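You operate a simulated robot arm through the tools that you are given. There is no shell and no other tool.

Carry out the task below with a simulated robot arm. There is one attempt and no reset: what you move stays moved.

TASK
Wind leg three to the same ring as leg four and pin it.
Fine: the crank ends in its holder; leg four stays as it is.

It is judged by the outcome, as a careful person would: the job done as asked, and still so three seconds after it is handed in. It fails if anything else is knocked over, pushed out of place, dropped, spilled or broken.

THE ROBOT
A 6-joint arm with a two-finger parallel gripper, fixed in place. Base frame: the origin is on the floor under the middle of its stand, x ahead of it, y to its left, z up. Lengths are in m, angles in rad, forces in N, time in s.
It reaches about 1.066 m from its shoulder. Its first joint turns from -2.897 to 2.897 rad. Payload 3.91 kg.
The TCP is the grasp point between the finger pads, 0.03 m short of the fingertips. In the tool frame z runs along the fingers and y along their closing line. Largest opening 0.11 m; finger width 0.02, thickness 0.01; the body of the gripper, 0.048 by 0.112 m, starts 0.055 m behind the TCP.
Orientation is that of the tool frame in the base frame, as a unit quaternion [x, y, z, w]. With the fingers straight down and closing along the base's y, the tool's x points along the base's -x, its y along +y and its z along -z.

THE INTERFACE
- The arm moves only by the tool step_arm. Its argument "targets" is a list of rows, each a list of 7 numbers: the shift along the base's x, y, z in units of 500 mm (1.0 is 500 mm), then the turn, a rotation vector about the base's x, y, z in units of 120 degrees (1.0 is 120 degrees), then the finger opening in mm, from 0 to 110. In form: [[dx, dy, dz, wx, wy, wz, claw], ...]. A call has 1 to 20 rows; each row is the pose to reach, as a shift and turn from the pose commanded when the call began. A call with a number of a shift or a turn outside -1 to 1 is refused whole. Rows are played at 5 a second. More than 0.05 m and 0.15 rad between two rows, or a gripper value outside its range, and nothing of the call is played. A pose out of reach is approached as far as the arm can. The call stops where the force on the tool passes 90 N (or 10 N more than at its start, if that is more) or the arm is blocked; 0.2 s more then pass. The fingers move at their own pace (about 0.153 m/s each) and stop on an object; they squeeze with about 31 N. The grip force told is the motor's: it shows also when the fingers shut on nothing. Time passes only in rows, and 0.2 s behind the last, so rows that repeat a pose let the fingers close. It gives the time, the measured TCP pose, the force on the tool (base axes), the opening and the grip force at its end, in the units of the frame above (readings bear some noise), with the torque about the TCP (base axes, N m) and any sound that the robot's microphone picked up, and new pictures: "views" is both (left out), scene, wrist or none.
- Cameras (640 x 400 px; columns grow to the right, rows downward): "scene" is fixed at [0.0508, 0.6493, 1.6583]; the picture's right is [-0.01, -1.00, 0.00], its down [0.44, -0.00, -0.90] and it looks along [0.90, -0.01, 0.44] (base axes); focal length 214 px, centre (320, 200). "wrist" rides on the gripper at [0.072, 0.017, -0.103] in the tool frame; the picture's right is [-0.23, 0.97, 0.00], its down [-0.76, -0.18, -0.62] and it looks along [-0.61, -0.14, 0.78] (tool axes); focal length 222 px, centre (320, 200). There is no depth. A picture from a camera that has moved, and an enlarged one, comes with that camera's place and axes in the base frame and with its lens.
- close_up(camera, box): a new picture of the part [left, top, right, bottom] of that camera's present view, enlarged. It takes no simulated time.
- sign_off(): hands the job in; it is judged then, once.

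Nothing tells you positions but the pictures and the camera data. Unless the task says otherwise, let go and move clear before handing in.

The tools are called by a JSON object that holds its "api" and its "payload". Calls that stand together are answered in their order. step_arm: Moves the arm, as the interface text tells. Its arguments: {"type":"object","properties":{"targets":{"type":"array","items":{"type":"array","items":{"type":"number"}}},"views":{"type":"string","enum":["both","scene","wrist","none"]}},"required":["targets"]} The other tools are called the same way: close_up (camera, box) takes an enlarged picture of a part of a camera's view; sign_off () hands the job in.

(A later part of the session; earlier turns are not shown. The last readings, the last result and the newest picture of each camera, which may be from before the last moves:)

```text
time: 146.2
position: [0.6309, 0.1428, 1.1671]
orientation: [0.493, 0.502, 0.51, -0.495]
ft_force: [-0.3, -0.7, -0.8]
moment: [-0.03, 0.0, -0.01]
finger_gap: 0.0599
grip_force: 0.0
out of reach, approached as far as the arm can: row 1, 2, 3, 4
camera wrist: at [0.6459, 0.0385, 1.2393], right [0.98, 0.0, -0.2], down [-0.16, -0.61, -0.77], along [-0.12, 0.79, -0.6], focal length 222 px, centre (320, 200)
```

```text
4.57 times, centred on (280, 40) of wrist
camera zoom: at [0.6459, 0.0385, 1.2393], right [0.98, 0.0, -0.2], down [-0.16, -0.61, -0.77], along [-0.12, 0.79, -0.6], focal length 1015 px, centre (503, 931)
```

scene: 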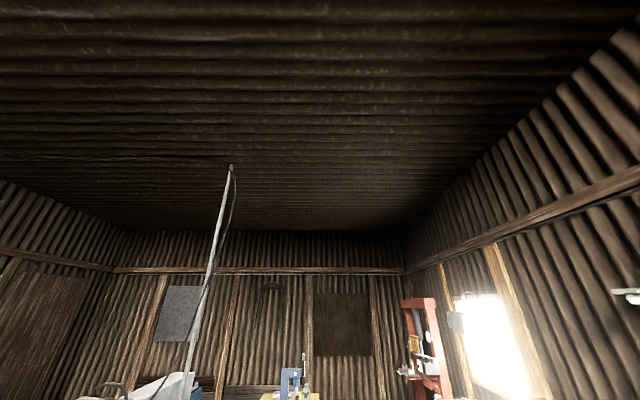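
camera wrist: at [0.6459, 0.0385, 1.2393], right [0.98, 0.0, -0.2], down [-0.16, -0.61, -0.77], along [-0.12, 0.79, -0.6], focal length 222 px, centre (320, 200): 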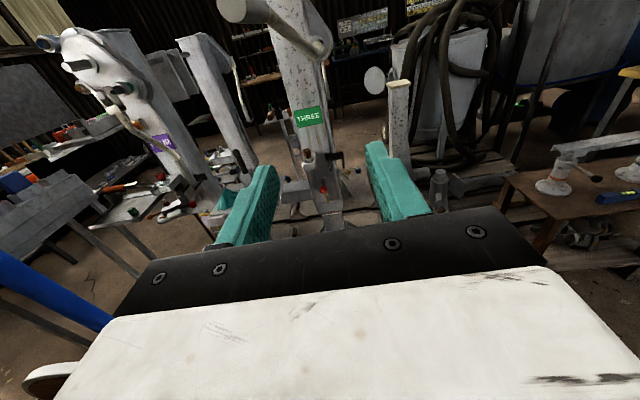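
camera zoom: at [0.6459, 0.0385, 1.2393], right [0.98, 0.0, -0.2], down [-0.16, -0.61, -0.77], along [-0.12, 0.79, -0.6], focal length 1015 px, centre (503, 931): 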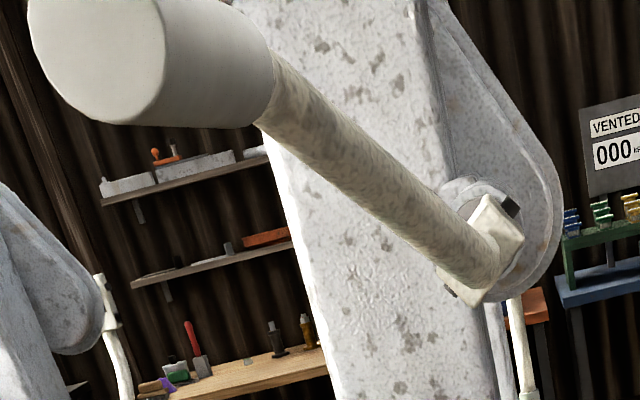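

The ring has moved down about 4 mm: with the crank pushed in, this direction extends the leg at roughly 7 mm per turn. I need about 16 mm more. I'll pre-roll the wrist the other way so each stroke can be long, and go to the grip's new place at about (0.564, 1.273).

{"api": "step_arm", "payload": {"targets": [[-0.01, 0, 0.015, 0, -0.07, 0, 60], [-0.02, 0, 0.03, 0, -0.14, 0, 60], [-0.03, 0, 0.045, 0, -0.21, 0, 60], [-0.04, 0, 0.06, 0, -0.28, 0, 60], [-0.05, 0, 0.075, 0, -0.35, 0, 60], [-0.06, 0, 0.09, 0, -0.42, 0, 60], [-0.07, 0, 0.105, 0, -0.49, 0, 60], [-0.08, 0, 0.12, 0, -0.56, 0, 60], [-0.09, 0, 0.135, 0, -0.63, 0, 60], [-0.1, 0, 0.15, 0, -0.7, 0, 60], [-0.11, 0, 0.165, 0, -0.77, 0, 60], [-0.12, 0, 0.18, 0, -0.84, 0, 60], [-0.13, 0, 0.195, 0, -0.91, 0, 60], [-0.134, 0, 0.2114, 0, -0.98, 0, 60]], "views": "none"}}

{"api": "step_arm", "payload": {"targets": [[0, 0, 0, 0, -0.06, 0, 60], [0, 0, 0, 0, -0.12, 0, 60], [0, 0, 0, 0, -0.18, 0, 60], [0, 0, 0, 0, -0.24, 0, 60], [0, 0, 0, 0, -0.3, 0, 60], [0, 0, 0, 0, -0.36, 0, 60], [0, 0, 0, 0, -0.42, 0, 60]], "views": "wrist"}}

{"api": "close_up", "payload": {"camera": "wrist", "box": [250, 40, 390, 180]}}

```text
time: 149.2
position: [0.5652, 0.1426, 1.2733]
orientation: [-0.181, 0.684, 0.685, 0.174]
ft_force: [-0.5, 0.1, 0.0]
moment: [0.0, 0.0, -0.04]
finger_gap: 0.0599
grip_force: 0.1
```

```text
time: 150.8
position: [0.565, 0.1422, 1.2733]
orientation: [-0.456, 0.545, 0.542, 0.448]
ft_force: [-0.5, 0.6, 0.0]
moment: [-0.02, 0.05, -0.01]
finger_gap: 0.0601
grip_force: 0.1
camera wrist: at [0.5349, 0.0383, 1.2063], right [-0.92, 0.0, 0.4], down [0.32, -0.61, 0.72], along [0.25, 0.79, 0.56], focal length 222 px, centre (320, 200)
```

wrist: 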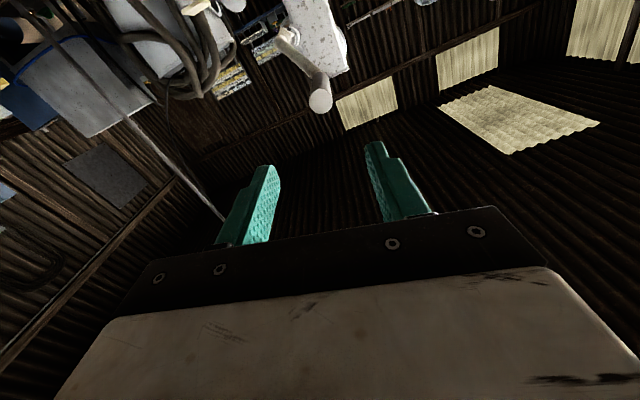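

```text
2.86 times, centred on (320, 110) of wrist
camera zoom: at [0.5349, 0.0383, 1.2063], right [-0.92, 0.0, 0.4], down [0.32, -0.61, 0.72], along [0.25, 0.79, 0.56], focal length 635 px, centre (320, 457)
```

zoom: 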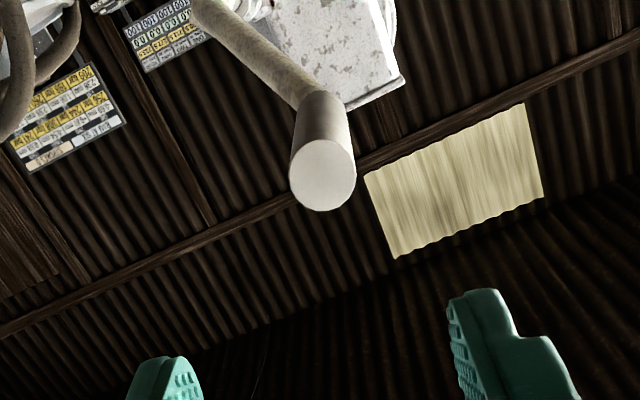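

{"api": "step_arm", "payload": {"targets": [[0, 0.08, -0.0044, 0, 0, 0, 60], [0, 0.16, -0.0044, 0, 0, 0, 60], [0, 0.24, -0.0044, 0, 0, 0, 60], [0, 0.32, -0.0044, 0, 0, 0, 60], [0, 0.4, -0.0044, 0, 0, 0, 60], [0, 0.46, -0.0044, 0, 0, 0, 60], [0, 0.46, -0.0044, 0, 0, 0, 40], [0, 0.46, -0.0044, 0, 0, 0, 20], [0, 0.46, -0.0044, 0, 0, 0, 20], [0, 0.46, -0.0044, 0, 0, 0, 20]], "views": "none"}}

{"api": "step_arm", "payload": {"targets": [[0.0235, 0, 0.0152, 0, 0.0667, 0, 20], [0.0488, 0, 0.0271, 0, 0.1333, 0, 20], [0.0756, 0, 0.0353, 0, 0.2, 0, 20], [0.1032, 0, 0.0396, 0, 0.2667, 0, 20], [0.1312, 0, 0.0401, 0, 0.3333, 0, 20], [0.159, 0, 0.0367, 0, 0.4, 0, 20], [0.186, 0, 0.0295, 0, 0.4667, 0, 20]], "views": "wrist"}}

```text
time: 153.0
position: [0.5635, 0.3729, 1.2721]
orientation: [-0.455, 0.546, 0.543, 0.447]
ft_force: [-5.3, 7.4, 4.9]
moment: [-0.25, 0.02, -1.77]
finger_gap: 0.0295
grip_force: 44.6
```

```text
time: 154.6
position: [0.6585, 0.3729, 1.288]
orientation: [-0.146, 0.691, 0.694, 0.14]
ft_force: [18.7, 15.6, 48.7]
moment: [-2.21, -0.07, -0.65]
finger_gap: 0.0298
grip_force: 44.8
camera wrist: at [0.5862, 0.269, 1.275], right [-0.18, 0.0, 0.98], down [0.77, -0.62, 0.14], along [0.61, 0.79, 0.11], focal length 222 px, centre (320, 200)
```

wrist: 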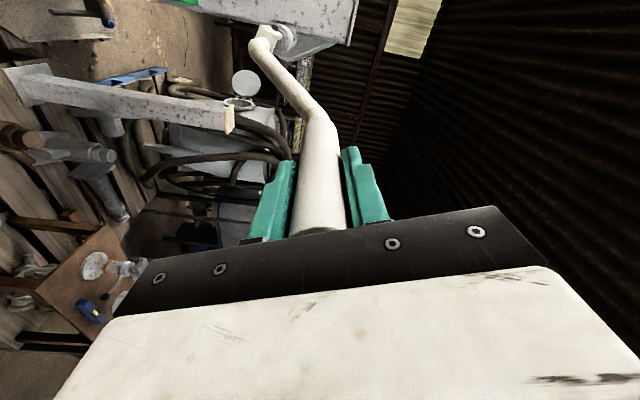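

Radial load has grown to about 50 N outward, so the crank now wants a slightly larger circle. I'll ease outward and recheck.

{"api": "step_arm", "payload": {"targets": [[0.0018, 0.0, 0.005, 0, 0, 0, 20], [0.003, 0.001, 0.0085, 0, 0, 0, 20]], "views": "none"}}

```text
time: 155.2
position: [0.6585, 0.3724, 1.2886]
orientation: [-0.146, 0.694, 0.692, 0.137]
ft_force: [4.6, -2.7, 14.3]
moment: [-0.71, -0.03, -1.19]
finger_gap: 0.0295
grip_force: 44.6
```

{"api": "step_arm", "payload": {"targets": [[0.027, 0, -0.0114, 0, 0.0667, 0, 20], [0.0521, 0, -0.0265, 0, 0.1333, 0, 20], [0.0748, 0, -0.045, 0, 0.2, 0, 20], [0.0948, 0, -0.0664, 0, 0.2667, 0, 20], [0.1116, 0, -0.0904, 0, 0.3333, 0, 20], [0.1249, 0, -0.1165, 0, 0.4, 0, 20], [0.1345, 0, -0.1442, 0, 0.4667, 0, 20], [0.14, 0, -0.173, 0, 0.5333, 0, 20]], "views": "none"}}

```text
time: 157.0
position: [0.7274, 0.3733, 1.2042]
orientation: [0.243, 0.661, 0.665, -0.249]
ft_force: [-29.4, -0.4, -1.7]
moment: [-1.65, 0.04, 2.83]
finger_gap: 0.0301
grip_force: 45.0
```

{"api": "step_arm", "payload": {"targets": [[-0.0058, 0, -0.0232, 0, 0.0667, 0, 20], [-0.0082, 0, -0.0512, 0, 0.1333, 0, 20], [-0.0146, 0, -0.0788, 0, 0.2, 0, 20], [-0.0248, 0, -0.1052, 0, 0.2667, 0, 20], [-0.0384, 0, -0.13, 0, 0.3333, 0, 20], [-0.0554, 0, -0.1526, 0, 0.4, 0, 20], [-0.0754, 0, -0.1726, 0, 0.4667, 0, 20]], "views": "wrist"}}

```text
time: 158.6
position: [0.6906, 0.3745, 1.1188]
orientation: [-0.526, -0.466, -0.474, 0.531]
ft_force: [-14.9, 16.5, 21.7]
moment: [1.36, -0.01, 2.68]
finger_gap: 0.0298
grip_force: 44.9
camera wrist: at [0.7147, 0.2697, 1.1879], right [0.94, 0.0, -0.34], down [-0.27, -0.61, -0.74], along [-0.21, 0.79, -0.58], focal length 222 px, centre (320, 200)
```

wrist: 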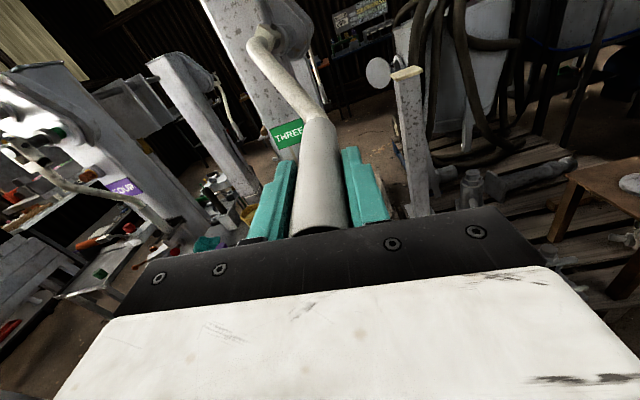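

{"api": "step_arm", "payload": {"targets": [[-0.0206, 0, -0.0094, 0, 0.0667, 0, 20], [-0.045, 0, -0.0228, 0, 0.1333, 0, 20], [-0.071, 0, -0.0328, 0, 0.2, 0, 20], [-0.0982, 0, -0.0392, 0, 0.2667, 0, 20], [-0.126, 0, -0.0416, 0, 0.3333, 0, 20]], "views": "wrist"}}

```text
time: 159.8
position: [0.6297, 0.3735, 1.0979]
orientation: [-0.657, -0.257, -0.265, 0.658]
ft_force: [2.2, 17.2, 18.6]
moment: [1.81, -0.01, 1.72]
finger_gap: 0.0302
grip_force: 44.7
camera wrist: at [0.6914, 0.2692, 1.1341], right [0.5, 0.0, -0.87], down [-0.68, -0.61, -0.4], along [-0.53, 0.79, -0.31], focal length 222 px, centre (320, 200)
```

wrist: 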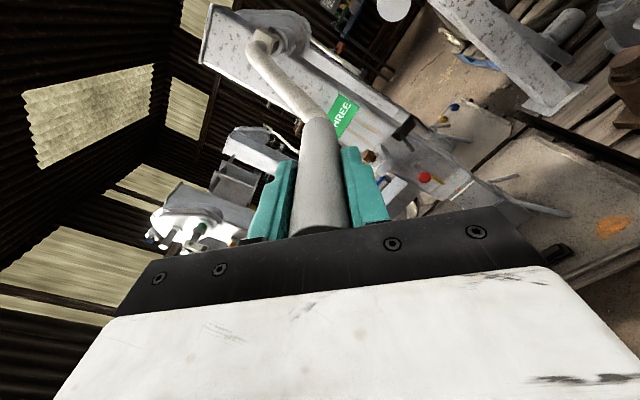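

{"api": "close_up", "payload": {"camera": "wrist", "box": [410, 160, 490, 215]}}

```text
7.27 times, centred on (450, 188) of wrist
camera zoom: at [0.6914, 0.2692, 1.1341], right [0.5, 0.0, -0.87], down [-0.68, -0.61, -0.4], along [-0.53, 0.79, -0.31], focal length 1615 px, centre (-626, 291)
```

zoom: 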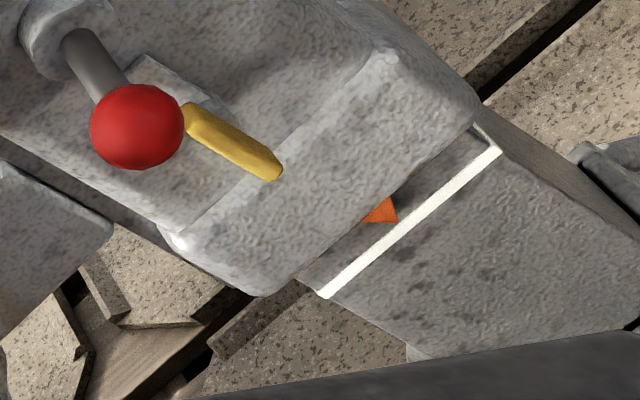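

The white ring is now visibly below the pointer, so the leg is extending. I'll finish this stroke.

{"api": "step_arm", "payload": {"targets": [[-0.0276, 0, 0.004, 0, 0.0667, 0, 20], [-0.0546, 0, 0.0094, 0, 0.1333, 0, 20], [-0.0808, 0, 0.0184, 0, 0.2, 0, 20], [-0.1054, 0, 0.0308, 0, 0.2667, 0, 20], [-0.128, 0, 0.0468, 0, 0.3333, 0, 20]], "views": "none"}}

```text
time: 161.0
position: [0.5653, 0.3726, 1.1197]
orientation: [0.708, 0.016, 0.024, -0.705]
ft_force: [11.0, 2.3, 7.7]
moment: [2.0, 0.01, 0.27]
finger_gap: 0.0299
grip_force: 45.1
```

I'm at the end of the wrist range. I'll release, back off, unwind the wrist fully, and re-grip at the same spot for the next stroke.

{"api": "step_arm", "payload": {"targets": [[0, 0, 0, 0, 0, 0, 40], [0, 0, 0, 0, 0, 0, 60], [0, -0.09, 0, 0, 0, 0, 60], [0, -0.18, 0, 0, 0, 0, 60], [0, -0.27, 0, 0, 0, 0, 60], [0, -0.36, 0, 0, -0.07, 0, 60], [0, -0.45, 0, 0, -0.14, 0, 60], [0, -0.46, 0, 0, -0.21, 0, 60], [0, -0.46, 0, 0, -0.28, 0, 60], [0, -0.46, 0, 0, -0.35, 0, 60], [0, -0.46, 0, 0, -0.42, 0, 60], [0, -0.46, 0, 0, -0.49, 0, 60], [0, -0.46, 0, 0, -0.56, 0, 60], [0, -0.46, 0, 0, -0.63, 0, 60], [0, -0.46, 0, 0, -0.7, 0, 60], [0, -0.46, 0, 0, -0.77, 0, 60], [0, -0.46, 0, 0, -0.84, 0, 60], [0, -0.46, 0, 0, -0.91, 0, 60], [0, -0.46, 0, 0, -0.95, 0, 60]], "views": "wrist"}}

{"api": "close_up", "payload": {"camera": "wrist", "box": [280, 40, 440, 240]}}

```text
time: 165.0
position: [0.5658, 0.143, 1.1188]
orientation: [0.364, 0.601, 0.607, -0.37]
ft_force: [0.6, 0.4, 1.0]
moment: [-0.01, -0.02, -0.04]
finger_gap: 0.0597
grip_force: 0.0
camera wrist: at [0.546, 0.0392, 1.1908], right [0.97, 0.0, 0.25], down [0.19, -0.61, -0.76], along [0.15, 0.79, -0.6], focal length 222 px, centre (320, 200)
```

wrist: 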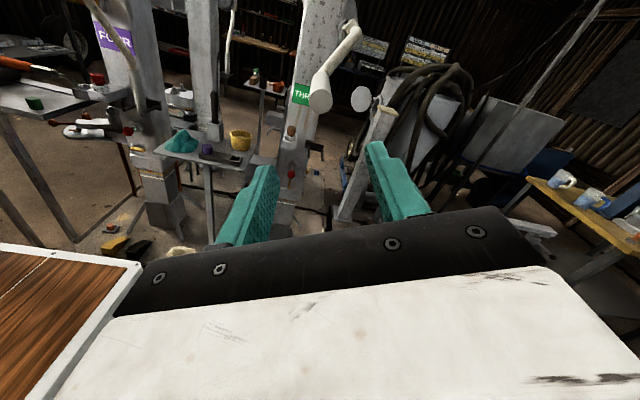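

```text
2.00 times, centred on (360, 140) of wrist
camera zoom: at [0.546, 0.0392, 1.1908], right [0.97, 0.0, 0.25], down [0.19, -0.61, -0.76], along [0.15, 0.79, -0.6], focal length 444 px, centre (240, 320)
```

zoom: 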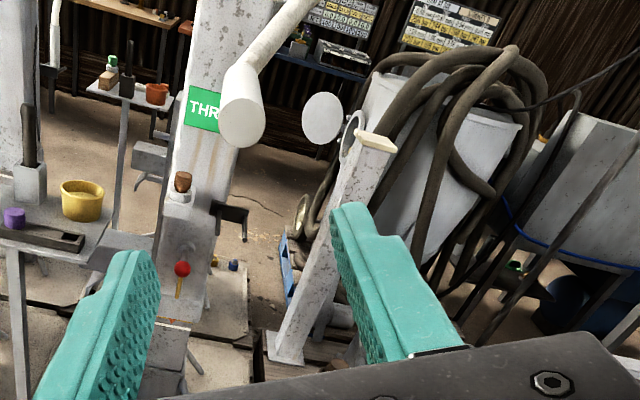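

{"api": "close_up", "payload": {"camera": "wrist", "box": [272, 186, 302, 216]}}

{"api": "close_up", "payload": {"camera": "wrist", "box": [295, 70, 345, 120]}}

```text
13.33 times, centred on (287, 201) of wrist
camera zoom: at [0.546, 0.0392, 1.1908], right [0.97, 0.0, 0.25], down [0.19, -0.61, -0.76], along [0.15, 0.79, -0.6], focal length 2962 px, centre (760, 187)
```

zoom: 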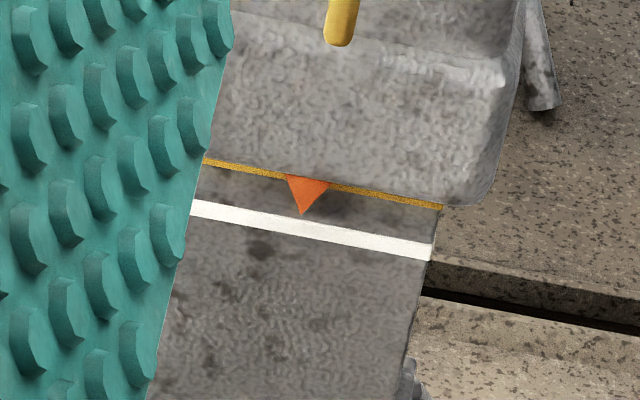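

```text
8.00 times, centred on (320, 95) of wrist
camera zoom: at [0.546, 0.0392, 1.1908], right [0.97, 0.0, 0.25], down [0.19, -0.61, -0.76], along [0.15, 0.79, -0.6], focal length 1777 px, centre (320, 1040)
```

zoom: 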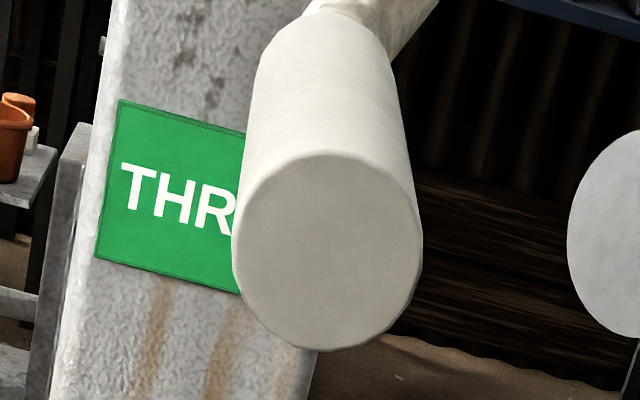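

The yellow ring has begun to appear at the sleeve edge; I judge about 15 mm still to go, roughly two turns. The grip is right where I left it, so I'll finish unwinding the wrist and re-grip.

{"api": "step_arm", "payload": {"targets": [[0, 0, 0, 0, -0.07, 0, 60], [0, 0, 0, 0, -0.14, 0, 60], [0, 0, 0, 0, -0.21, 0, 60], [0, 0, 0, 0, -0.28, 0, 60], [0, 0, 0, 0, -0.35, 0, 60], [0, 0, 0, 0, -0.42, 0, 60], [0, 0, 0, 0, -0.49, 0, 60], [0, 0, 0, 0, -0.56, 0, 60], [0, 0, 0, 0, -0.63, 0, 60], [0, 0, 0, 0, -0.7, 0, 60], [0, 0, 0, 0, -0.77, 0, 60], [0, 0, 0, 0, -0.84, 0, 60], [0, 0, 0, 0, -0.91, 0, 60], [0, 0, 0, 0, -0.98, 0, 60]], "views": "none"}}

{"api": "step_arm", "payload": {"targets": [[0, 0, 0, 0, -0.07, 0, 60], [0, 0, 0, 0, -0.14, 0, 60], [0, 0, 0, 0, -0.21, 0, 60], [0, 0, 0, 0, -0.28, 0, 60], [0, 0, 0, 0, -0.35, 0, 60], [0, 0, 0, 0, -0.4, 0, 60]], "views": "none"}}

{"api": "step_arm", "payload": {"targets": [[0, 0.08, 0.0006, 0, 0, 0, 60], [0, 0.16, 0.0006, 0, 0, 0, 60], [0, 0.24, 0.0006, 0, 0, 0, 60], [0, 0.32, 0.0006, 0, 0, 0, 60], [0, 0.4, 0.0006, 0, 0, 0, 60], [0, 0.46, 0.0006, 0, 0, 0, 60], [0, 0.46, 0.0006, 0, 0, 0, 40], [0, 0.46, 0.0006, 0, 0, 0, 20], [0, 0.46, 0.0006, 0, 0, 0, 20], [0, 0.46, 0.0006, 0, 0, 0, 20]], "views": "wrist"}}

```text
time: 168.0
position: [0.5639, 0.1435, 1.1191]
orientation: [-0.33, 0.628, 0.626, 0.323]
ft_force: [-0.2, -0.8, -0.6]
moment: [0.01, 0.01, 0.03]
finger_gap: 0.0601
grip_force: 0.0
```

```text
time: 169.4
position: [0.5647, 0.1436, 1.1191]
orientation: [0.557, -0.442, -0.438, -0.55]
ft_force: [1.5, -0.2, -0.4]
moment: [0.0, 0.01, -0.01]
finger_gap: 0.0601
grip_force: 0.0
```

```text
time: 171.6
position: [0.5658, 0.3742, 1.1206]
orientation: [0.556, -0.443, -0.438, -0.55]
ft_force: [9.4, 10.6, 7.2]
moment: [-0.3, 0.01, -1.59]
finger_gap: 0.0294
grip_force: 44.9
camera wrist: at [0.5646, 0.2703, 1.0472], right [-1.0, 0.0, 0.0], down [0.0, -0.61, 0.79], along [0.0, 0.79, 0.61], focal length 222 px, centre (320, 200)
```

wrist: 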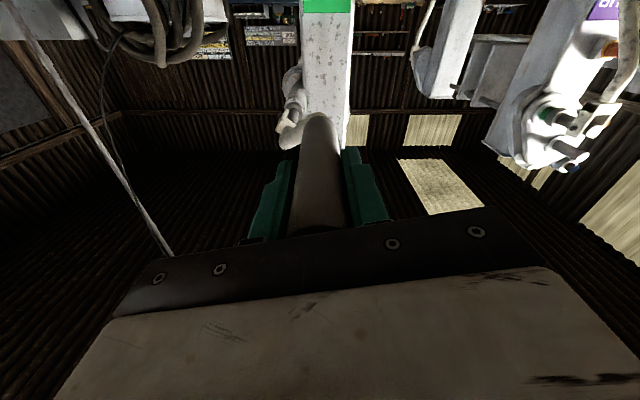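

{"api": "step_arm", "payload": {"targets": [[-0.0208, 0, 0.0176, 0, 0.0667, 0, 20], [-0.0384, 0, 0.039, 0, 0.1333, 0, 20], [-0.053, 0, 0.0628, 0, 0.2, 0, 20], [-0.0642, 0, 0.0884, 0, 0.2667, 0, 20], [-0.0716, 0, 0.1152, 0, 0.3333, 0, 20], [-0.0752, 0, 0.1428, 0, 0.4, 0, 20], [-0.075, 0, 0.1706, 0, 0.4667, 0, 20], [-0.0708, 0, 0.1982, 0, 0.5333, 0, 20]], "views": "none"}}

```text
time: 173.4
position: [0.528, 0.3739, 1.2189]
orientation: [-0.24, 0.667, 0.667, 0.23]
ft_force: [-22.9, 12.2, -3.3]
moment: [-1.98, 0.0, -0.47]
finger_gap: 0.0295
grip_force: 44.9
```

{"api": "step_arm", "payload": {"targets": [[0.0016, 0, 0.0272, 0, 0.0667, 0, 20], [0.0142, 0, 0.0528, 0, 0.1333, 0, 20], [0.0302, 0, 0.0764, 0, 0.2, 0, 20], [0.0484, 0, 0.0976, 0, 0.2667, 0, 20], [0.0694, 0, 0.1162, 0, 0.3333, 0, 20], [0.0928, 0, 0.1318, 0, 0.4, 0, 20]], "views": "none"}}

```text
time: 174.8
position: [0.5741, 0.3733, 1.2876]
orientation: [0.051, 0.702, 0.707, -0.059]
ft_force: [-20.8, 16.3, 29.8]
moment: [-2.2, -0.02, 1.33]
finger_gap: 0.0289
grip_force: 44.3
```

{"api": "step_arm", "payload": {"targets": [[0.0266, 0, 0.0168, 0, 0.0667, 0, 20], [0.0536, 0, 0.0254, 0, 0.1333, 0, 20], [0.0816, 0, 0.03, 0, 0.2, 0, 20], [0.1098, 0, 0.0308, 0, 0.2667, 0, 20], [0.138, 0, 0.0276, 0, 0.3333, 0, 20], [0.1654, 0, 0.0206, 0, 0.4, 0, 20]], "views": "wrist"}}

```text
time: 176.2
position: [0.6601, 0.3719, 1.2964]
orientation: [0.336, 0.618, 0.624, -0.341]
ft_force: [14.8, 17.5, 43.2]
moment: [-0.88, -0.01, 2.74]
finger_gap: 0.029
grip_force: 45.7
camera wrist: at [0.6333, 0.2686, 1.3663], right [0.94, 0.0, 0.34], down [0.26, -0.61, -0.74], along [0.21, 0.79, -0.58], focal length 222 px, centre (320, 200)
```

wrist: 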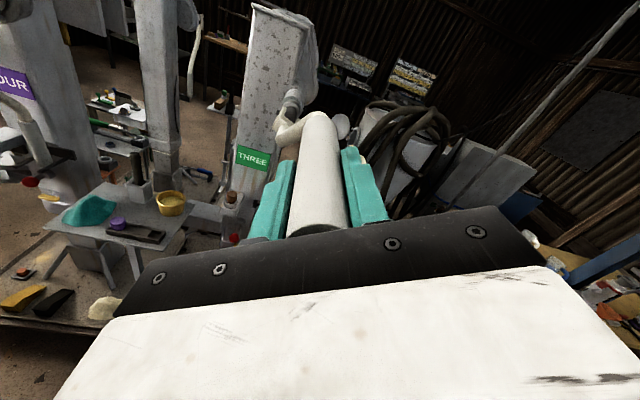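

Of course: as the leg winds out its foot stays on the floor, so the leg's body, with the gearbox and crank axis, is rising. That explains the growing upward load. I'll track the axis upward, about 8.3 mm per turn, from here on.

{"api": "step_arm", "payload": {"targets": [[-0.0024, 0, 0.0094, 0, 0, 0, 20], [0.0232, 0, -0.0008, 0, 0.0667, 0, 20], [0.0472, 0, -0.0146, 0, 0.1333, 0, 20], [0.069, 0, -0.0314, 0, 0.2, 0, 20], [0.0882, 0, -0.0514, 0, 0.2667, 0, 20], [0.1044, 0, -0.0738, 0, 0.3333, 0, 20], [0.1172, 0, -0.098, 0, 0.4, 0, 20]], "views": "none"}}

```text
time: 177.8
position: [0.717, 0.3753, 1.2446]
orientation: [-0.561, -0.426, -0.431, 0.564]
ft_force: [-0.7, 13.6, -3.5]
moment: [1.49, 0.05, 0.67]
finger_gap: 0.0288
grip_force: 44.8
```

Loads dropped to a few newtons, so that model is right. Continuing the stroke.

{"api": "step_arm", "payload": {"targets": [[0.0094, 0, -0.0258, 0, 0.0667, 0, 20], [0.0148, 0, -0.0528, 0, 0.1333, 0, 20], [0.0166, 0, -0.0802, 0, 0.2, 0, 20], [0.0144, 0, -0.1076, 0, 0.2667, 0, 20], [0.0084, 0, -0.1344, 0, 0.3333, 0, 20], [-0.0014, 0, -0.1602, 0, 0.4, 0, 20], [-0.0146, 0, -0.1842, 0, 0.4667, 0, 20], [-0.0312, 0, -0.2062, 0, 0.5333, 0, 20], [-0.0508, 0, -0.2256, 0, 0.6, 0, 20], [-0.0728, 0, -0.2424, 0, 0.6667, 0, 20]], "views": "wrist"}}

{"api": "close_up", "payload": {"camera": "wrist", "box": [400, 80, 560, 210]}}

```text
time: 180.0
position: [0.6814, 0.373, 1.1246]
orientation: [0.709, -0.037, -0.029, -0.704]
ft_force: [5.2, 14.6, -2.8]
moment: [1.81, 0.01, -0.12]
finger_gap: 0.0289
grip_force: 45.1
camera wrist: at [0.7501, 0.2694, 1.1019], right [-0.32, 0.0, -0.95], down [-0.75, -0.61, 0.25], along [-0.58, 0.79, 0.19], focal length 222 px, centre (320, 200)
```

wrist: 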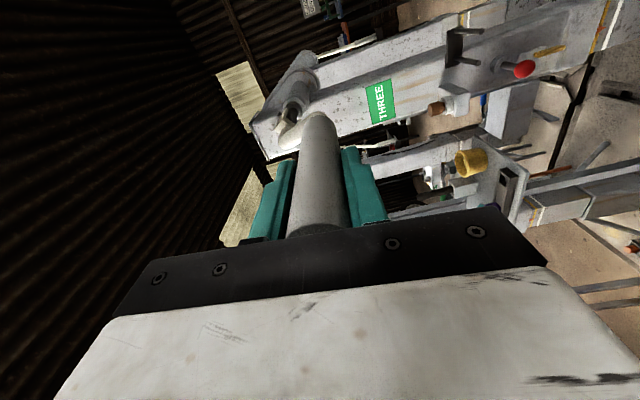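

```text
3.08 times, centred on (480, 145) of wrist
camera zoom: at [0.7501, 0.2694, 1.1019], right [-0.32, 0.0, -0.95], down [-0.75, -0.61, 0.25], along [-0.58, 0.79, 0.19], focal length 684 px, centre (-172, 369)
```

zoom: 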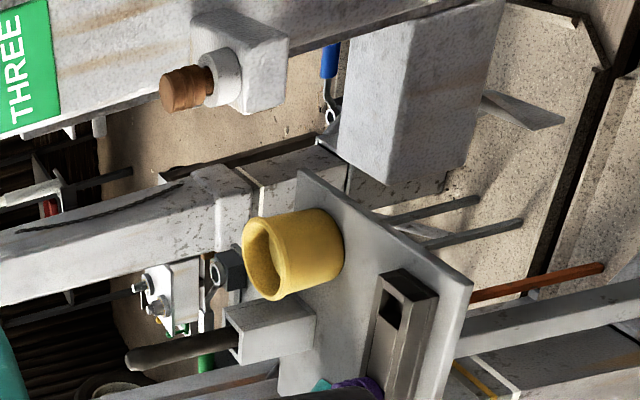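

{"api": "close_up", "payload": {"camera": "wrist", "box": [570, 0, 640, 60]}}

```text
6.67 times, centred on (605, 30) of wrist
camera zoom: at [0.7501, 0.2694, 1.1019], right [-0.32, 0.0, -0.95], down [-0.75, -0.61, 0.25], along [-0.58, 0.79, 0.19], focal length 1481 px, centre (-1580, 1333)
```

zoom: 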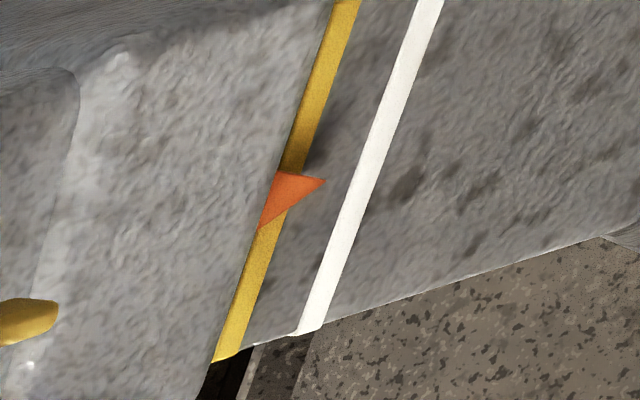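

The yellow ring is out now, and at my reference viewing angle it needs roughly 8 mm more, about one turn. I'll release, unwind the wrist and re-grip.

{"api": "step_arm", "payload": {"targets": [[0, 0, 0, 0, 0, 0, 40], [0, 0, 0, 0, 0, 0, 60], [0, -0.09, 0, 0, 0, 0, 60], [0, -0.18, 0, 0, 0, 0, 60], [0, -0.27, 0, 0, 0, 0, 60], [0, -0.36, 0, 0, -0.07, 0, 60], [0, -0.45, 0, 0, -0.14, 0, 60], [0, -0.46, 0, 0, -0.21, 0, 60], [0, -0.46, 0, 0, -0.28, 0, 60], [0, -0.46, 0, 0, -0.35, 0, 60], [0, -0.46, 0, 0, -0.42, 0, 60], [0, -0.46, 0, 0, -0.49, 0, 60], [0, -0.46, 0, 0, -0.56, 0, 60], [0, -0.46, 0, 0, -0.63, 0, 60], [0, -0.46, 0, 0, -0.7, 0, 60], [0, -0.46, 0, 0, -0.77, 0, 60], [0, -0.46, 0, 0, -0.84, 0, 60], [0, -0.46, 0, 0, -0.89, 0, 60]], "views": "wrist"}}

{"api": "close_up", "payload": {"camera": "wrist", "box": [220, 40, 400, 240]}}

```text
time: 183.8
position: [0.6802, 0.1419, 1.1245]
orientation: [0.444, 0.546, 0.552, -0.448]
ft_force: [-0.5, 0.5, -0.3]
moment: [-0.02, 0.02, -0.02]
finger_gap: 0.06
grip_force: 0.0
camera wrist: at [0.6817, 0.0388, 1.1984], right [1.0, 0.0, -0.02], down [-0.02, -0.61, -0.79], along [-0.01, 0.79, -0.61], focal length 222 px, centre (320, 200)
```

wrist: 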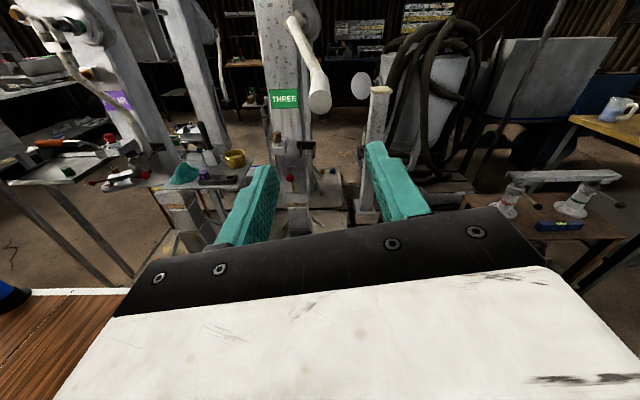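

```text
2.00 times, centred on (310, 140) of wrist
camera zoom: at [0.6817, 0.0388, 1.1984], right [1.0, 0.0, -0.02], down [-0.02, -0.61, -0.79], along [-0.01, 0.79, -0.61], focal length 444 px, centre (340, 320)
```

zoom: 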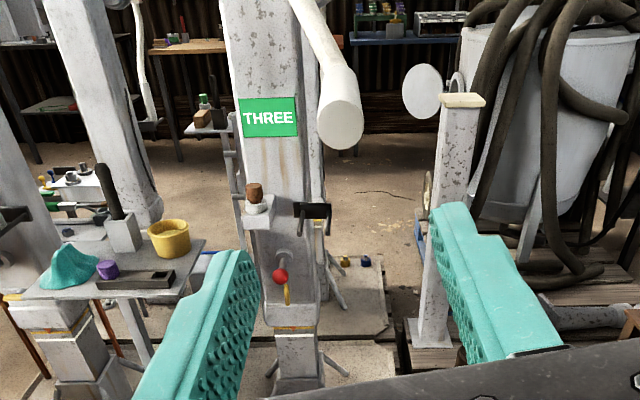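

{"api": "close_up", "payload": {"camera": "wrist", "box": [281, 190, 311, 220]}}

{"api": "close_up", "payload": {"camera": "wrist", "box": [160, 178, 200, 218]}}

{"api": "close_up", "payload": {"camera": "wrist", "box": [295, 70, 345, 120]}}

```text
13.33 times, centred on (296, 205) of wrist
camera zoom: at [0.6817, 0.0388, 1.1984], right [1.0, 0.0, -0.02], down [-0.02, -0.61, -0.79], along [-0.01, 0.79, -0.61], focal length 2962 px, centre (640, 133)
```

zoom: 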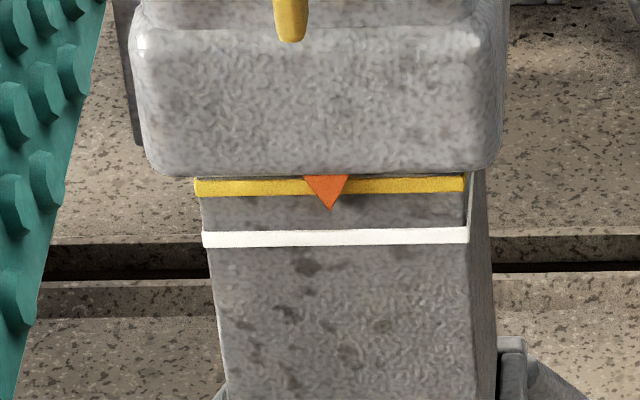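

```text
10.00 times, centred on (180, 198) of wrist
camera zoom: at [0.6817, 0.0388, 1.1984], right [1.0, 0.0, -0.02], down [-0.02, -0.61, -0.79], along [-0.01, 0.79, -0.61], focal length 2221 px, centre (1720, 220)
```

zoom: 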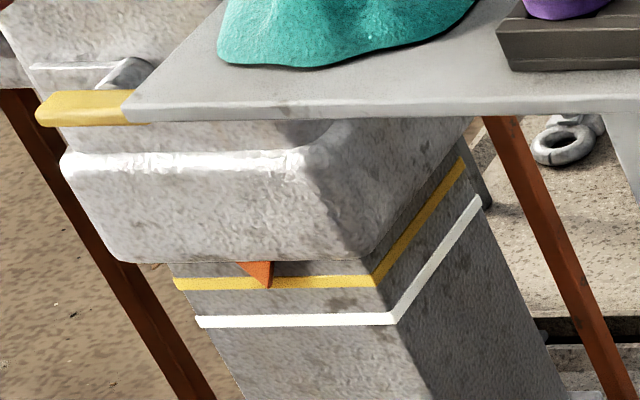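

```text
8.00 times, centred on (320, 95) of wrist
camera zoom: at [0.6817, 0.0388, 1.1984], right [1.0, 0.0, -0.02], down [-0.02, -0.61, -0.79], along [-0.01, 0.79, -0.61], focal length 1777 px, centre (320, 1040)
```

zoom: 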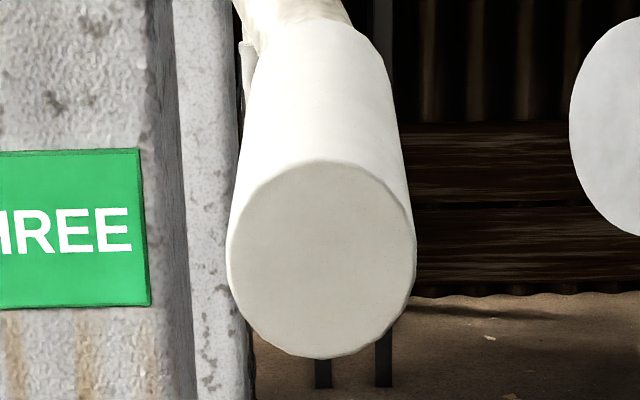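

Remaining travel is about a third of the ring spacing, roughly one turn. I'll unwind the wrist the rest of the way and grip again.

{"api": "step_arm", "payload": {"targets": [[0, 0, 0, 0, -0.07, 0, 60], [0, 0, 0, 0, -0.14, 0, 60], [0, 0, 0, 0, -0.21, 0, 60], [0, 0, 0, 0, -0.28, 0, 60], [0, 0, 0, 0, -0.35, 0, 60], [0, 0, 0, 0, -0.42, 0, 60], [0, 0, 0, 0, -0.49, 0, 60], [0, 0, 0, 0, -0.56, 0, 60], [0, 0, 0, 0, -0.63, 0, 60], [0, 0, 0, 0, -0.7, 0, 60], [0, 0, 0, 0, -0.77, 0, 60], [0, 0, 0, 0, -0.84, 0, 60], [0, 0, 0, 0, -0.91, 0, 60], [0, 0, 0, 0, -0.98, 0, 60]], "views": "none"}}

{"api": "step_arm", "payload": {"targets": [[0, 0, 0, 0, -0.07, 0, 60], [0, 0, 0, 0, -0.14, 0, 60], [0, 0, 0, 0, -0.21, 0, 60], [0, 0, 0, 0, -0.28, 0, 60], [0, 0, 0, 0, -0.35, 0, 60], [0, 0, 0, 0, -0.42, 0, 60], [0, 0, 0, 0, -0.47, 0, 60]], "views": "none"}}

{"api": "step_arm", "payload": {"targets": [[0.0005, 0.08, 0.0006, 0, 0, 0, 60], [0.0005, 0.16, 0.0006, 0, 0, 0, 60], [0.0005, 0.24, 0.0006, 0, 0, 0, 60], [0.0005, 0.32, 0.0006, 0, 0, 0, 60], [0.0005, 0.4, 0.0006, 0, 0, 0, 60], [0.0005, 0.46, 0.0006, 0, 0, 0, 60], [0.0005, 0.46, 0.0006, 0, 0, 0, 40], [0.0005, 0.46, 0.0006, 0, 0, 0, 20], [0.0005, 0.46, 0.0006, 0, 0, 0, 20], [0.0005, 0.46, 0.0006, 0, 0, 0, 20]], "views": "none"}}

```text
time: 186.8
position: [0.68, 0.1438, 1.1255]
orientation: [-0.242, 0.666, 0.665, 0.235]
ft_force: [0.4, -0.9, -0.4]
moment: [0.01, 0.0, 0.02]
finger_gap: 0.0596
grip_force: 0.1
```

```text
time: 188.4
position: [0.6803, 0.1426, 1.1244]
orientation: [0.528, -0.476, -0.473, -0.521]
ft_force: [-0.2, -1.1, 0.3]
moment: [0.01, -0.01, -0.01]
finger_gap: 0.06
grip_force: 0.1
```

```text
time: 190.6
position: [0.6811, 0.3721, 1.1245]
orientation: [0.528, -0.476, -0.473, -0.52]
ft_force: [-2.9, 6.9, 0.5]
moment: [0.21, 0.01, -1.93]
finger_gap: 0.0297
grip_force: 45.0
```

{"api": "step_arm", "payload": {"targets": [[-0.0242, 0, -0.0134, 0, 0.0667, 0, 20], [-0.0502, 0, -0.0232, 0, 0.1333, 0, 20], [-0.0772, 0, -0.0294, 0, 0.2, 0, 20], [-0.105, 0, -0.0318, 0, 0.2667, 0, 20], [-0.1328, 0, -0.0302, 0, 0.3333, 0, 20], [-0.1602, 0, -0.0246, 0, 0.4, 0, 20], [-0.1866, 0, -0.0154, 0, 0.4667, 0, 20], [-0.2114, 0, -0.0028, 0, 0.5333, 0, 20], [-0.2344, 0, 0.0134, 0, 0.6, 0, 20], [-0.255, 0, 0.0326, 0, 0.6667, 0, 20], [-0.2726, 0, 0.0544, 0, 0.7333, 0, 20], [-0.2872, 0, 0.0786, 0, 0.8, 0, 20], [-0.2984, 0, 0.1044, 0, 0.8667, 0, 20], [-0.3058, 0, 0.1316, 0, 0.9333, 0, 20], [-0.3094, 0, 0.1596, 0, 1.0, 0, 20]], "views": "none"}}

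```text
time: 193.8
position: [0.5259, 0.3739, 1.2051]
orientation: [0.146, 0.689, 0.692, -0.154]
ft_force: [-6.5, -8.4, -5.5]
moment: [-1.43, 0.01, 0.68]
finger_gap: 0.0294
grip_force: 45.6
```

{"api": "step_arm", "payload": {"targets": [[0.0002, 0, 0.0282, 0, 0.0667, 0, 20], [0.0044, 0, 0.0562, 0, 0.1333, 0, 20], [0.0122, 0, 0.0832, 0, 0.2, 0, 20], [0.0238, 0, 0.1088, 0, 0.2667, 0, 20], [0.0388, 0, 0.1328, 0, 0.3333, 0, 20], [0.0568, 0, 0.1542, 0, 0.4, 0, 20], [0.0776, 0, 0.1732, 0, 0.4667, 0, 20], [0.101, 0, 0.1888, 0, 0.5333, 0, 20], [0.126, 0, 0.2012, 0, 0.6, 0, 20], [0.1526, 0, 0.2098, 0, 0.6667, 0, 20], [0.18, 0, 0.2148, 0, 0.7333, 0, 20], [0.208, 0, 0.216, 0, 0.8, 0, 20], [0.2356, 0, 0.213, 0, 0.8667, 0, 20], [0.2626, 0, 0.2064, 0, 0.9333, 0, 20], [0.2882, 0, 0.1962, 0, 1.0, 0, 20]], "views": "wrist"}}

```text
time: 197.0
position: [0.67, 0.3734, 1.3032]
orientation: [0.674, 0.212, 0.219, -0.673]
ft_force: [-8.3, 9.9, -16.9]
moment: [0.76, 0.0, 1.83]
finger_gap: 0.0294
grip_force: 45.1
camera wrist: at [0.7375, 0.2697, 1.3314], right [0.38, 0.0, -0.92], down [-0.73, -0.62, -0.3], along [-0.57, 0.79, -0.23], focal length 222 px, centre (320, 200)
```

wrist: 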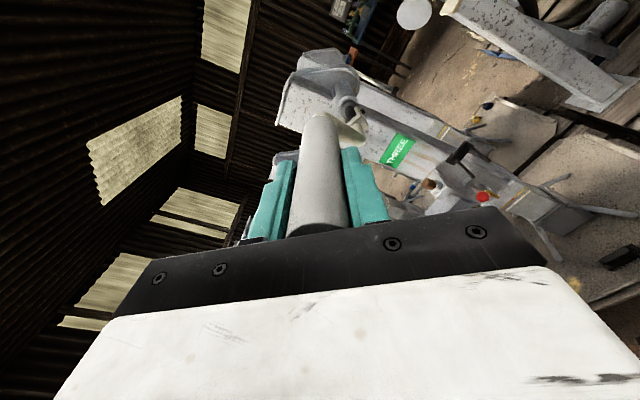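

{"api": "close_up", "payload": {"camera": "wrist", "box": [490, 180, 560, 225]}}

```text
8.89 times, centred on (525, 202) of wrist
camera zoom: at [0.7375, 0.2697, 1.3314], right [0.38, 0.0, -0.92], down [-0.73, -0.62, -0.3], along [-0.57, 0.79, -0.23], focal length 1974 px, centre (-1502, 178)
```

zoom: 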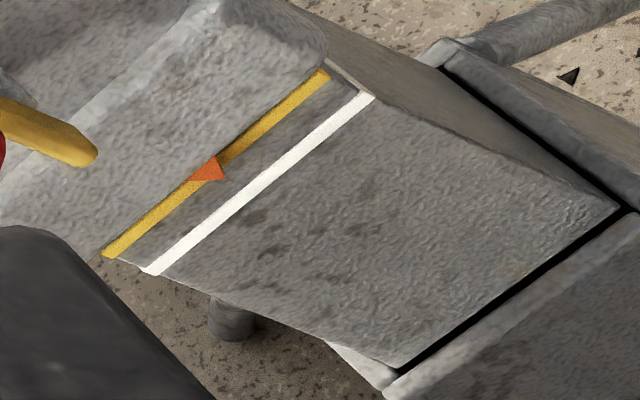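

{"api": "step_arm", "payload": {"targets": [[0.024, 0, -0.0138, 0, 0.0667, 0, 20], [0.0458, 0, -0.0306, 0, 0.1333, 0, 20], [0.065, 0, -0.0504, 0, 0.2, 0, 20], [0.0812, 0, -0.073, 0, 0.2667, 0, 20], [0.094, 0, -0.0972, 0, 0.3333, 0, 20]], "views": "none"}}

{"api": "step_arm", "payload": {"targets": [[0, 0, 0, 0, 0, 0, 40], [0, 0, 0, 0, 0, 0, 60], [0, -0.09, 0, 0, 0, 0, 60], [0, -0.18, 0, 0, 0, 0, 60], [0, -0.27, 0, 0, 0, 0, 60], [-0.01, -0.36, -0.02, 0, -0.07, 0, 60], [-0.02, -0.44, -0.05, 0, -0.14, 0, 60], [-0.03, -0.46, -0.09, 0, -0.21, 0, 60], [-0.04, -0.46, -0.13, 0, -0.28, 0, 60], [-0.05, -0.46, -0.17, 0, -0.35, 0, 60], [-0.06, -0.46, -0.2, 0, -0.42, 0, 60], [-0.065, -0.46, -0.23, 0, -0.49, 0, 60], [-0.07, -0.46, -0.25, 0, -0.56, 0, 60], [-0.074, -0.46, -0.258, 0, -0.63, 0, 60], [-0.074, -0.46, -0.258, 0, -0.7, 0, 60], [-0.074, -0.46, -0.258, 0, -0.77, 0, 60], [-0.074, -0.46, -0.258, 0, -0.84, 0, 60], [-0.074, -0.46, -0.258, 0, -0.88, 0, 60]], "views": "wrist"}}

{"api": "close_up", "payload": {"camera": "wrist", "box": [281, 190, 311, 220]}}

```text
time: 198.2
position: [0.7168, 0.3728, 1.2562]
orientation: [0.707, -0.031, -0.024, -0.706]
ft_force: [-9.3, 8.2, -5.8]
moment: [1.73, 0.0, -0.37]
finger_gap: 0.0295
grip_force: 44.7
```

```text
time: 202.0
position: [0.6806, 0.1423, 1.1252]
orientation: [0.446, 0.544, 0.55, -0.45]
ft_force: [-0.2, 0.3, 0.2]
moment: [0.04, -0.02, 0.02]
finger_gap: 0.0601
grip_force: 0.1
camera wrist: at [0.682, 0.0392, 1.1989], right [1.0, 0.0, -0.03], down [-0.02, -0.61, -0.79], along [-0.02, 0.79, -0.61], focal length 222 px, centre (320, 200)
```

wrist: 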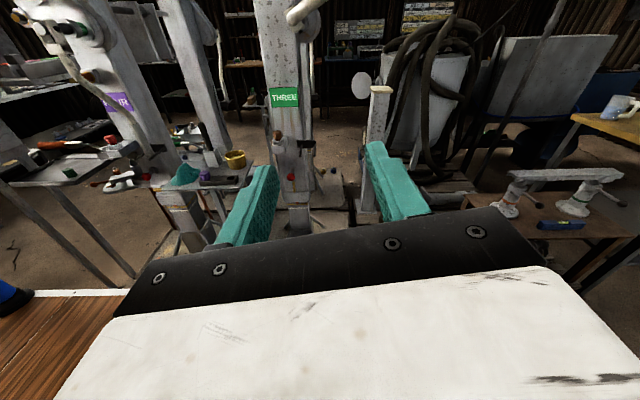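

```text
13.33 times, centred on (296, 205) of wrist
camera zoom: at [0.682, 0.0392, 1.1989], right [1.0, 0.0, -0.03], down [-0.02, -0.61, -0.79], along [-0.02, 0.79, -0.61], focal length 2962 px, centre (640, 133)
```

zoom: 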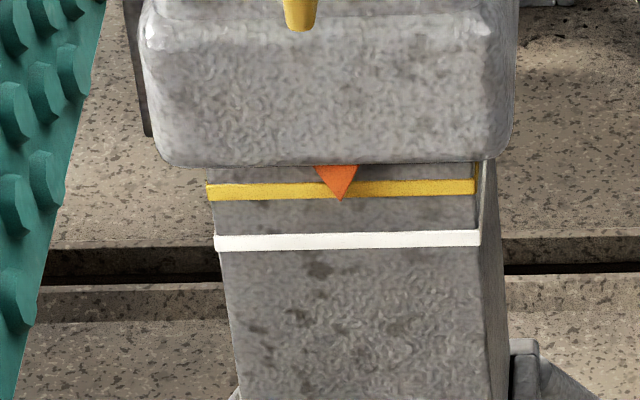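

One look from the same pose shows the tip only 2-3 px past the yellow ring's lower edge, so about 80° more should match leg four's alignment. I'll go back to the grip, now up at the right, keeping this wrist roll.

{"api": "step_arm", "payload": {"targets": [[0.02, 0, 0.07, 0, 0, 0, 60], [0.04, 0, 0.14, 0, 0, 0, 60], [0.06, 0, 0.21, 0, 0, 0, 60], [0.0725, 0, 0.26, 0, 0, 0, 60]], "views": "wrist"}}

{"api": "close_up", "payload": {"camera": "wrist", "box": [260, 50, 380, 170]}}

```text
time: 203.0
position: [0.7157, 0.1434, 1.2545]
orientation: [0.447, 0.543, 0.549, -0.451]
ft_force: [-1.8, 0.2, -1.0]
moment: [-0.01, -0.01, -0.01]
finger_gap: 0.06
grip_force: 0.0
camera wrist: at [0.7178, 0.0391, 1.329], right [1.0, 0.0, -0.03], down [-0.03, -0.61, -0.79], along [-0.02, 0.79, -0.61], focal length 222 px, centre (320, 200)
```

wrist: 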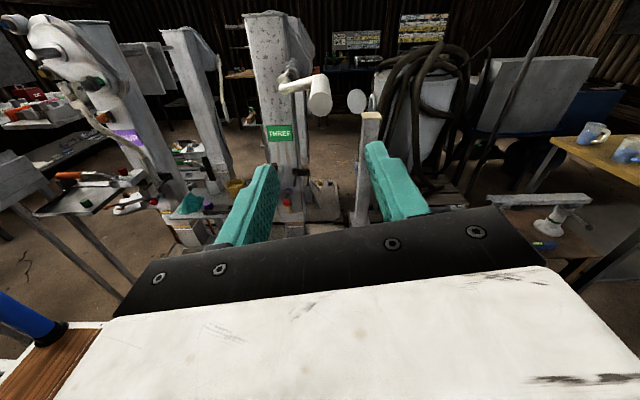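

```text
3.33 times, centred on (320, 110) of wrist
camera zoom: at [0.7178, 0.0391, 1.329], right [1.0, 0.0, -0.03], down [-0.03, -0.61, -0.79], along [-0.02, 0.79, -0.61], focal length 740 px, centre (320, 500)
```

zoom: 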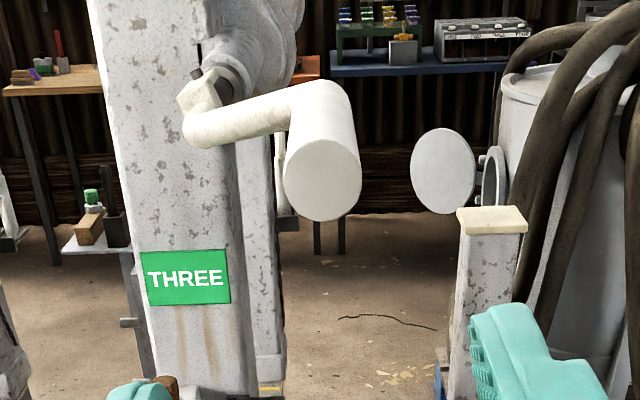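

{"api": "step_arm", "payload": {"targets": [[-0.0008, 0.08, -0.0034, 0, 0, 0, 60], [-0.0008, 0.16, -0.0034, 0, 0, 0, 60], [-0.0008, 0.24, -0.0034, 0, 0, 0, 60], [-0.0008, 0.32, -0.0034, 0, 0, 0, 60], [-0.0008, 0.4, -0.0034, 0, 0, 0, 60], [-0.0008, 0.46, -0.0034, 0, 0, 0, 60], [-0.0008, 0.46, -0.0034, 0, 0, 0, 40], [-0.0008, 0.46, -0.0034, 0, 0, 0, 20], [-0.0008, 0.46, -0.0034, 0, 0, 0, 20], [-0.0008, 0.46, -0.0034, 0, 0, 0, 20]], "views": "none"}}

{"api": "step_arm", "payload": {"targets": [[0.011, 0, -0.025, 0, 0.0667, 0, 20], [0.0164, 0, -0.052, 0, 0.1333, 0, 20], [0.0182, 0, -0.0794, 0, 0.2, 0, 20], [0.016, 0, -0.1068, 0, 0.2667, 0, 20], [0.01, 0, -0.1334, 0, 0.3333, 0, 20], [0.0002, 0, -0.1592, 0, 0.4, 0, 20], [-0.013, 0, -0.1832, 0, 0.4667, 0, 20], [-0.0296, 0, -0.2052, 0, 0.5333, 0, 20], [-0.0492, 0, -0.2246, 0, 0.6, 0, 20]], "views": "wrist"}}

```text
time: 205.2
position: [0.7169, 0.3729, 1.2554]
orientation: [0.446, 0.543, 0.55, -0.451]
ft_force: [19.8, 8.5, 7.8]
moment: [-0.1, 0.0, 1.37]
finger_gap: 0.0289
grip_force: 45.6
```

```text
time: 207.2
position: [0.6927, 0.3734, 1.1408]
orientation: [0.686, 0.173, 0.181, -0.683]
ft_force: [14.8, 8.8, -15.6]
moment: [1.62, -0.05, 0.81]
finger_gap: 0.029
grip_force: 44.9
camera wrist: at [0.7623, 0.2693, 1.1608], right [0.27, 0.0, -0.96], down [-0.76, -0.61, -0.21], along [-0.59, 0.79, -0.17], focal length 222 px, centre (320, 200)
```

wrist: 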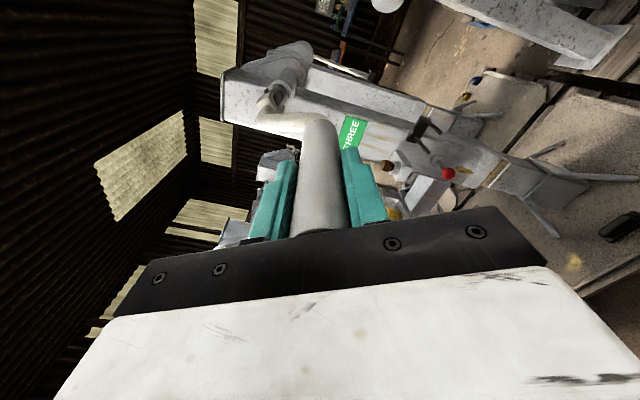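

{"api": "close_up", "payload": {"camera": "wrist", "box": [470, 155, 520, 195]}}

```text
10.00 times, centred on (495, 175) of wrist
camera zoom: at [0.7623, 0.2693, 1.1608], right [0.27, 0.0, -0.96], down [-0.76, -0.61, -0.21], along [-0.59, 0.79, -0.17], focal length 2221 px, centre (-1430, 450)
```

zoom: 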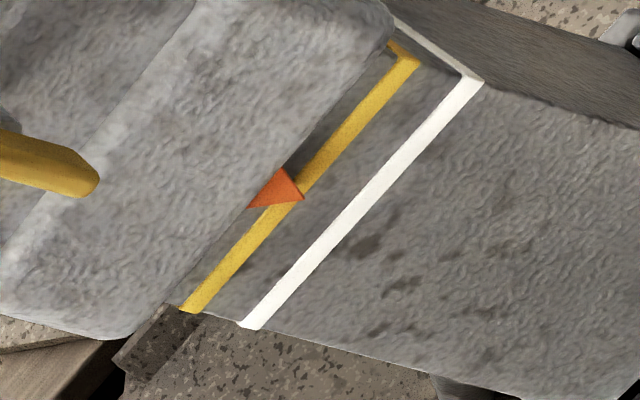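

By comparison with the starting view at the same angle, it needs about 1 mm more, some 40-50° of crank. I'll turn on in small steps to bring the grip near the bottom.

{"api": "step_arm", "payload": {"targets": [[-0.022, 0, -0.0166, 0, 0.0667, 0, 20], [-0.0462, 0, -0.03, 0, 0.1333, 0, 20], [-0.0722, 0, -0.0398, 0, 0.2, 0, 20], [-0.0992, 0, -0.0458, 0, 0.2667, 0, 20], [-0.127, 0, -0.0482, 0, 0.3333, 0, 20]], "views": "wrist"}}

```text
time: 208.4
position: [0.6279, 0.3734, 1.115]
orientation: [0.706, -0.071, -0.065, -0.701]
ft_force: [-0.1, -3.8, -44.5]
moment: [2.05, -0.12, -1.28]
finger_gap: 0.0289
grip_force: 45.1
camera wrist: at [0.694, 0.2693, 1.0862], right [-0.41, 0.0, -0.91], down [-0.72, -0.61, 0.33], along [-0.56, 0.79, 0.25], focal length 222 px, centre (320, 200)
```

wrist: 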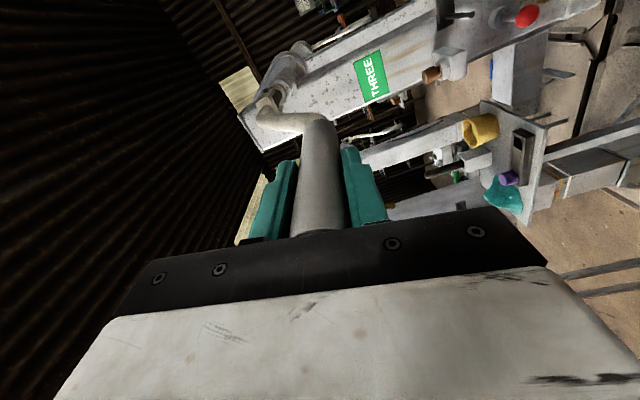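

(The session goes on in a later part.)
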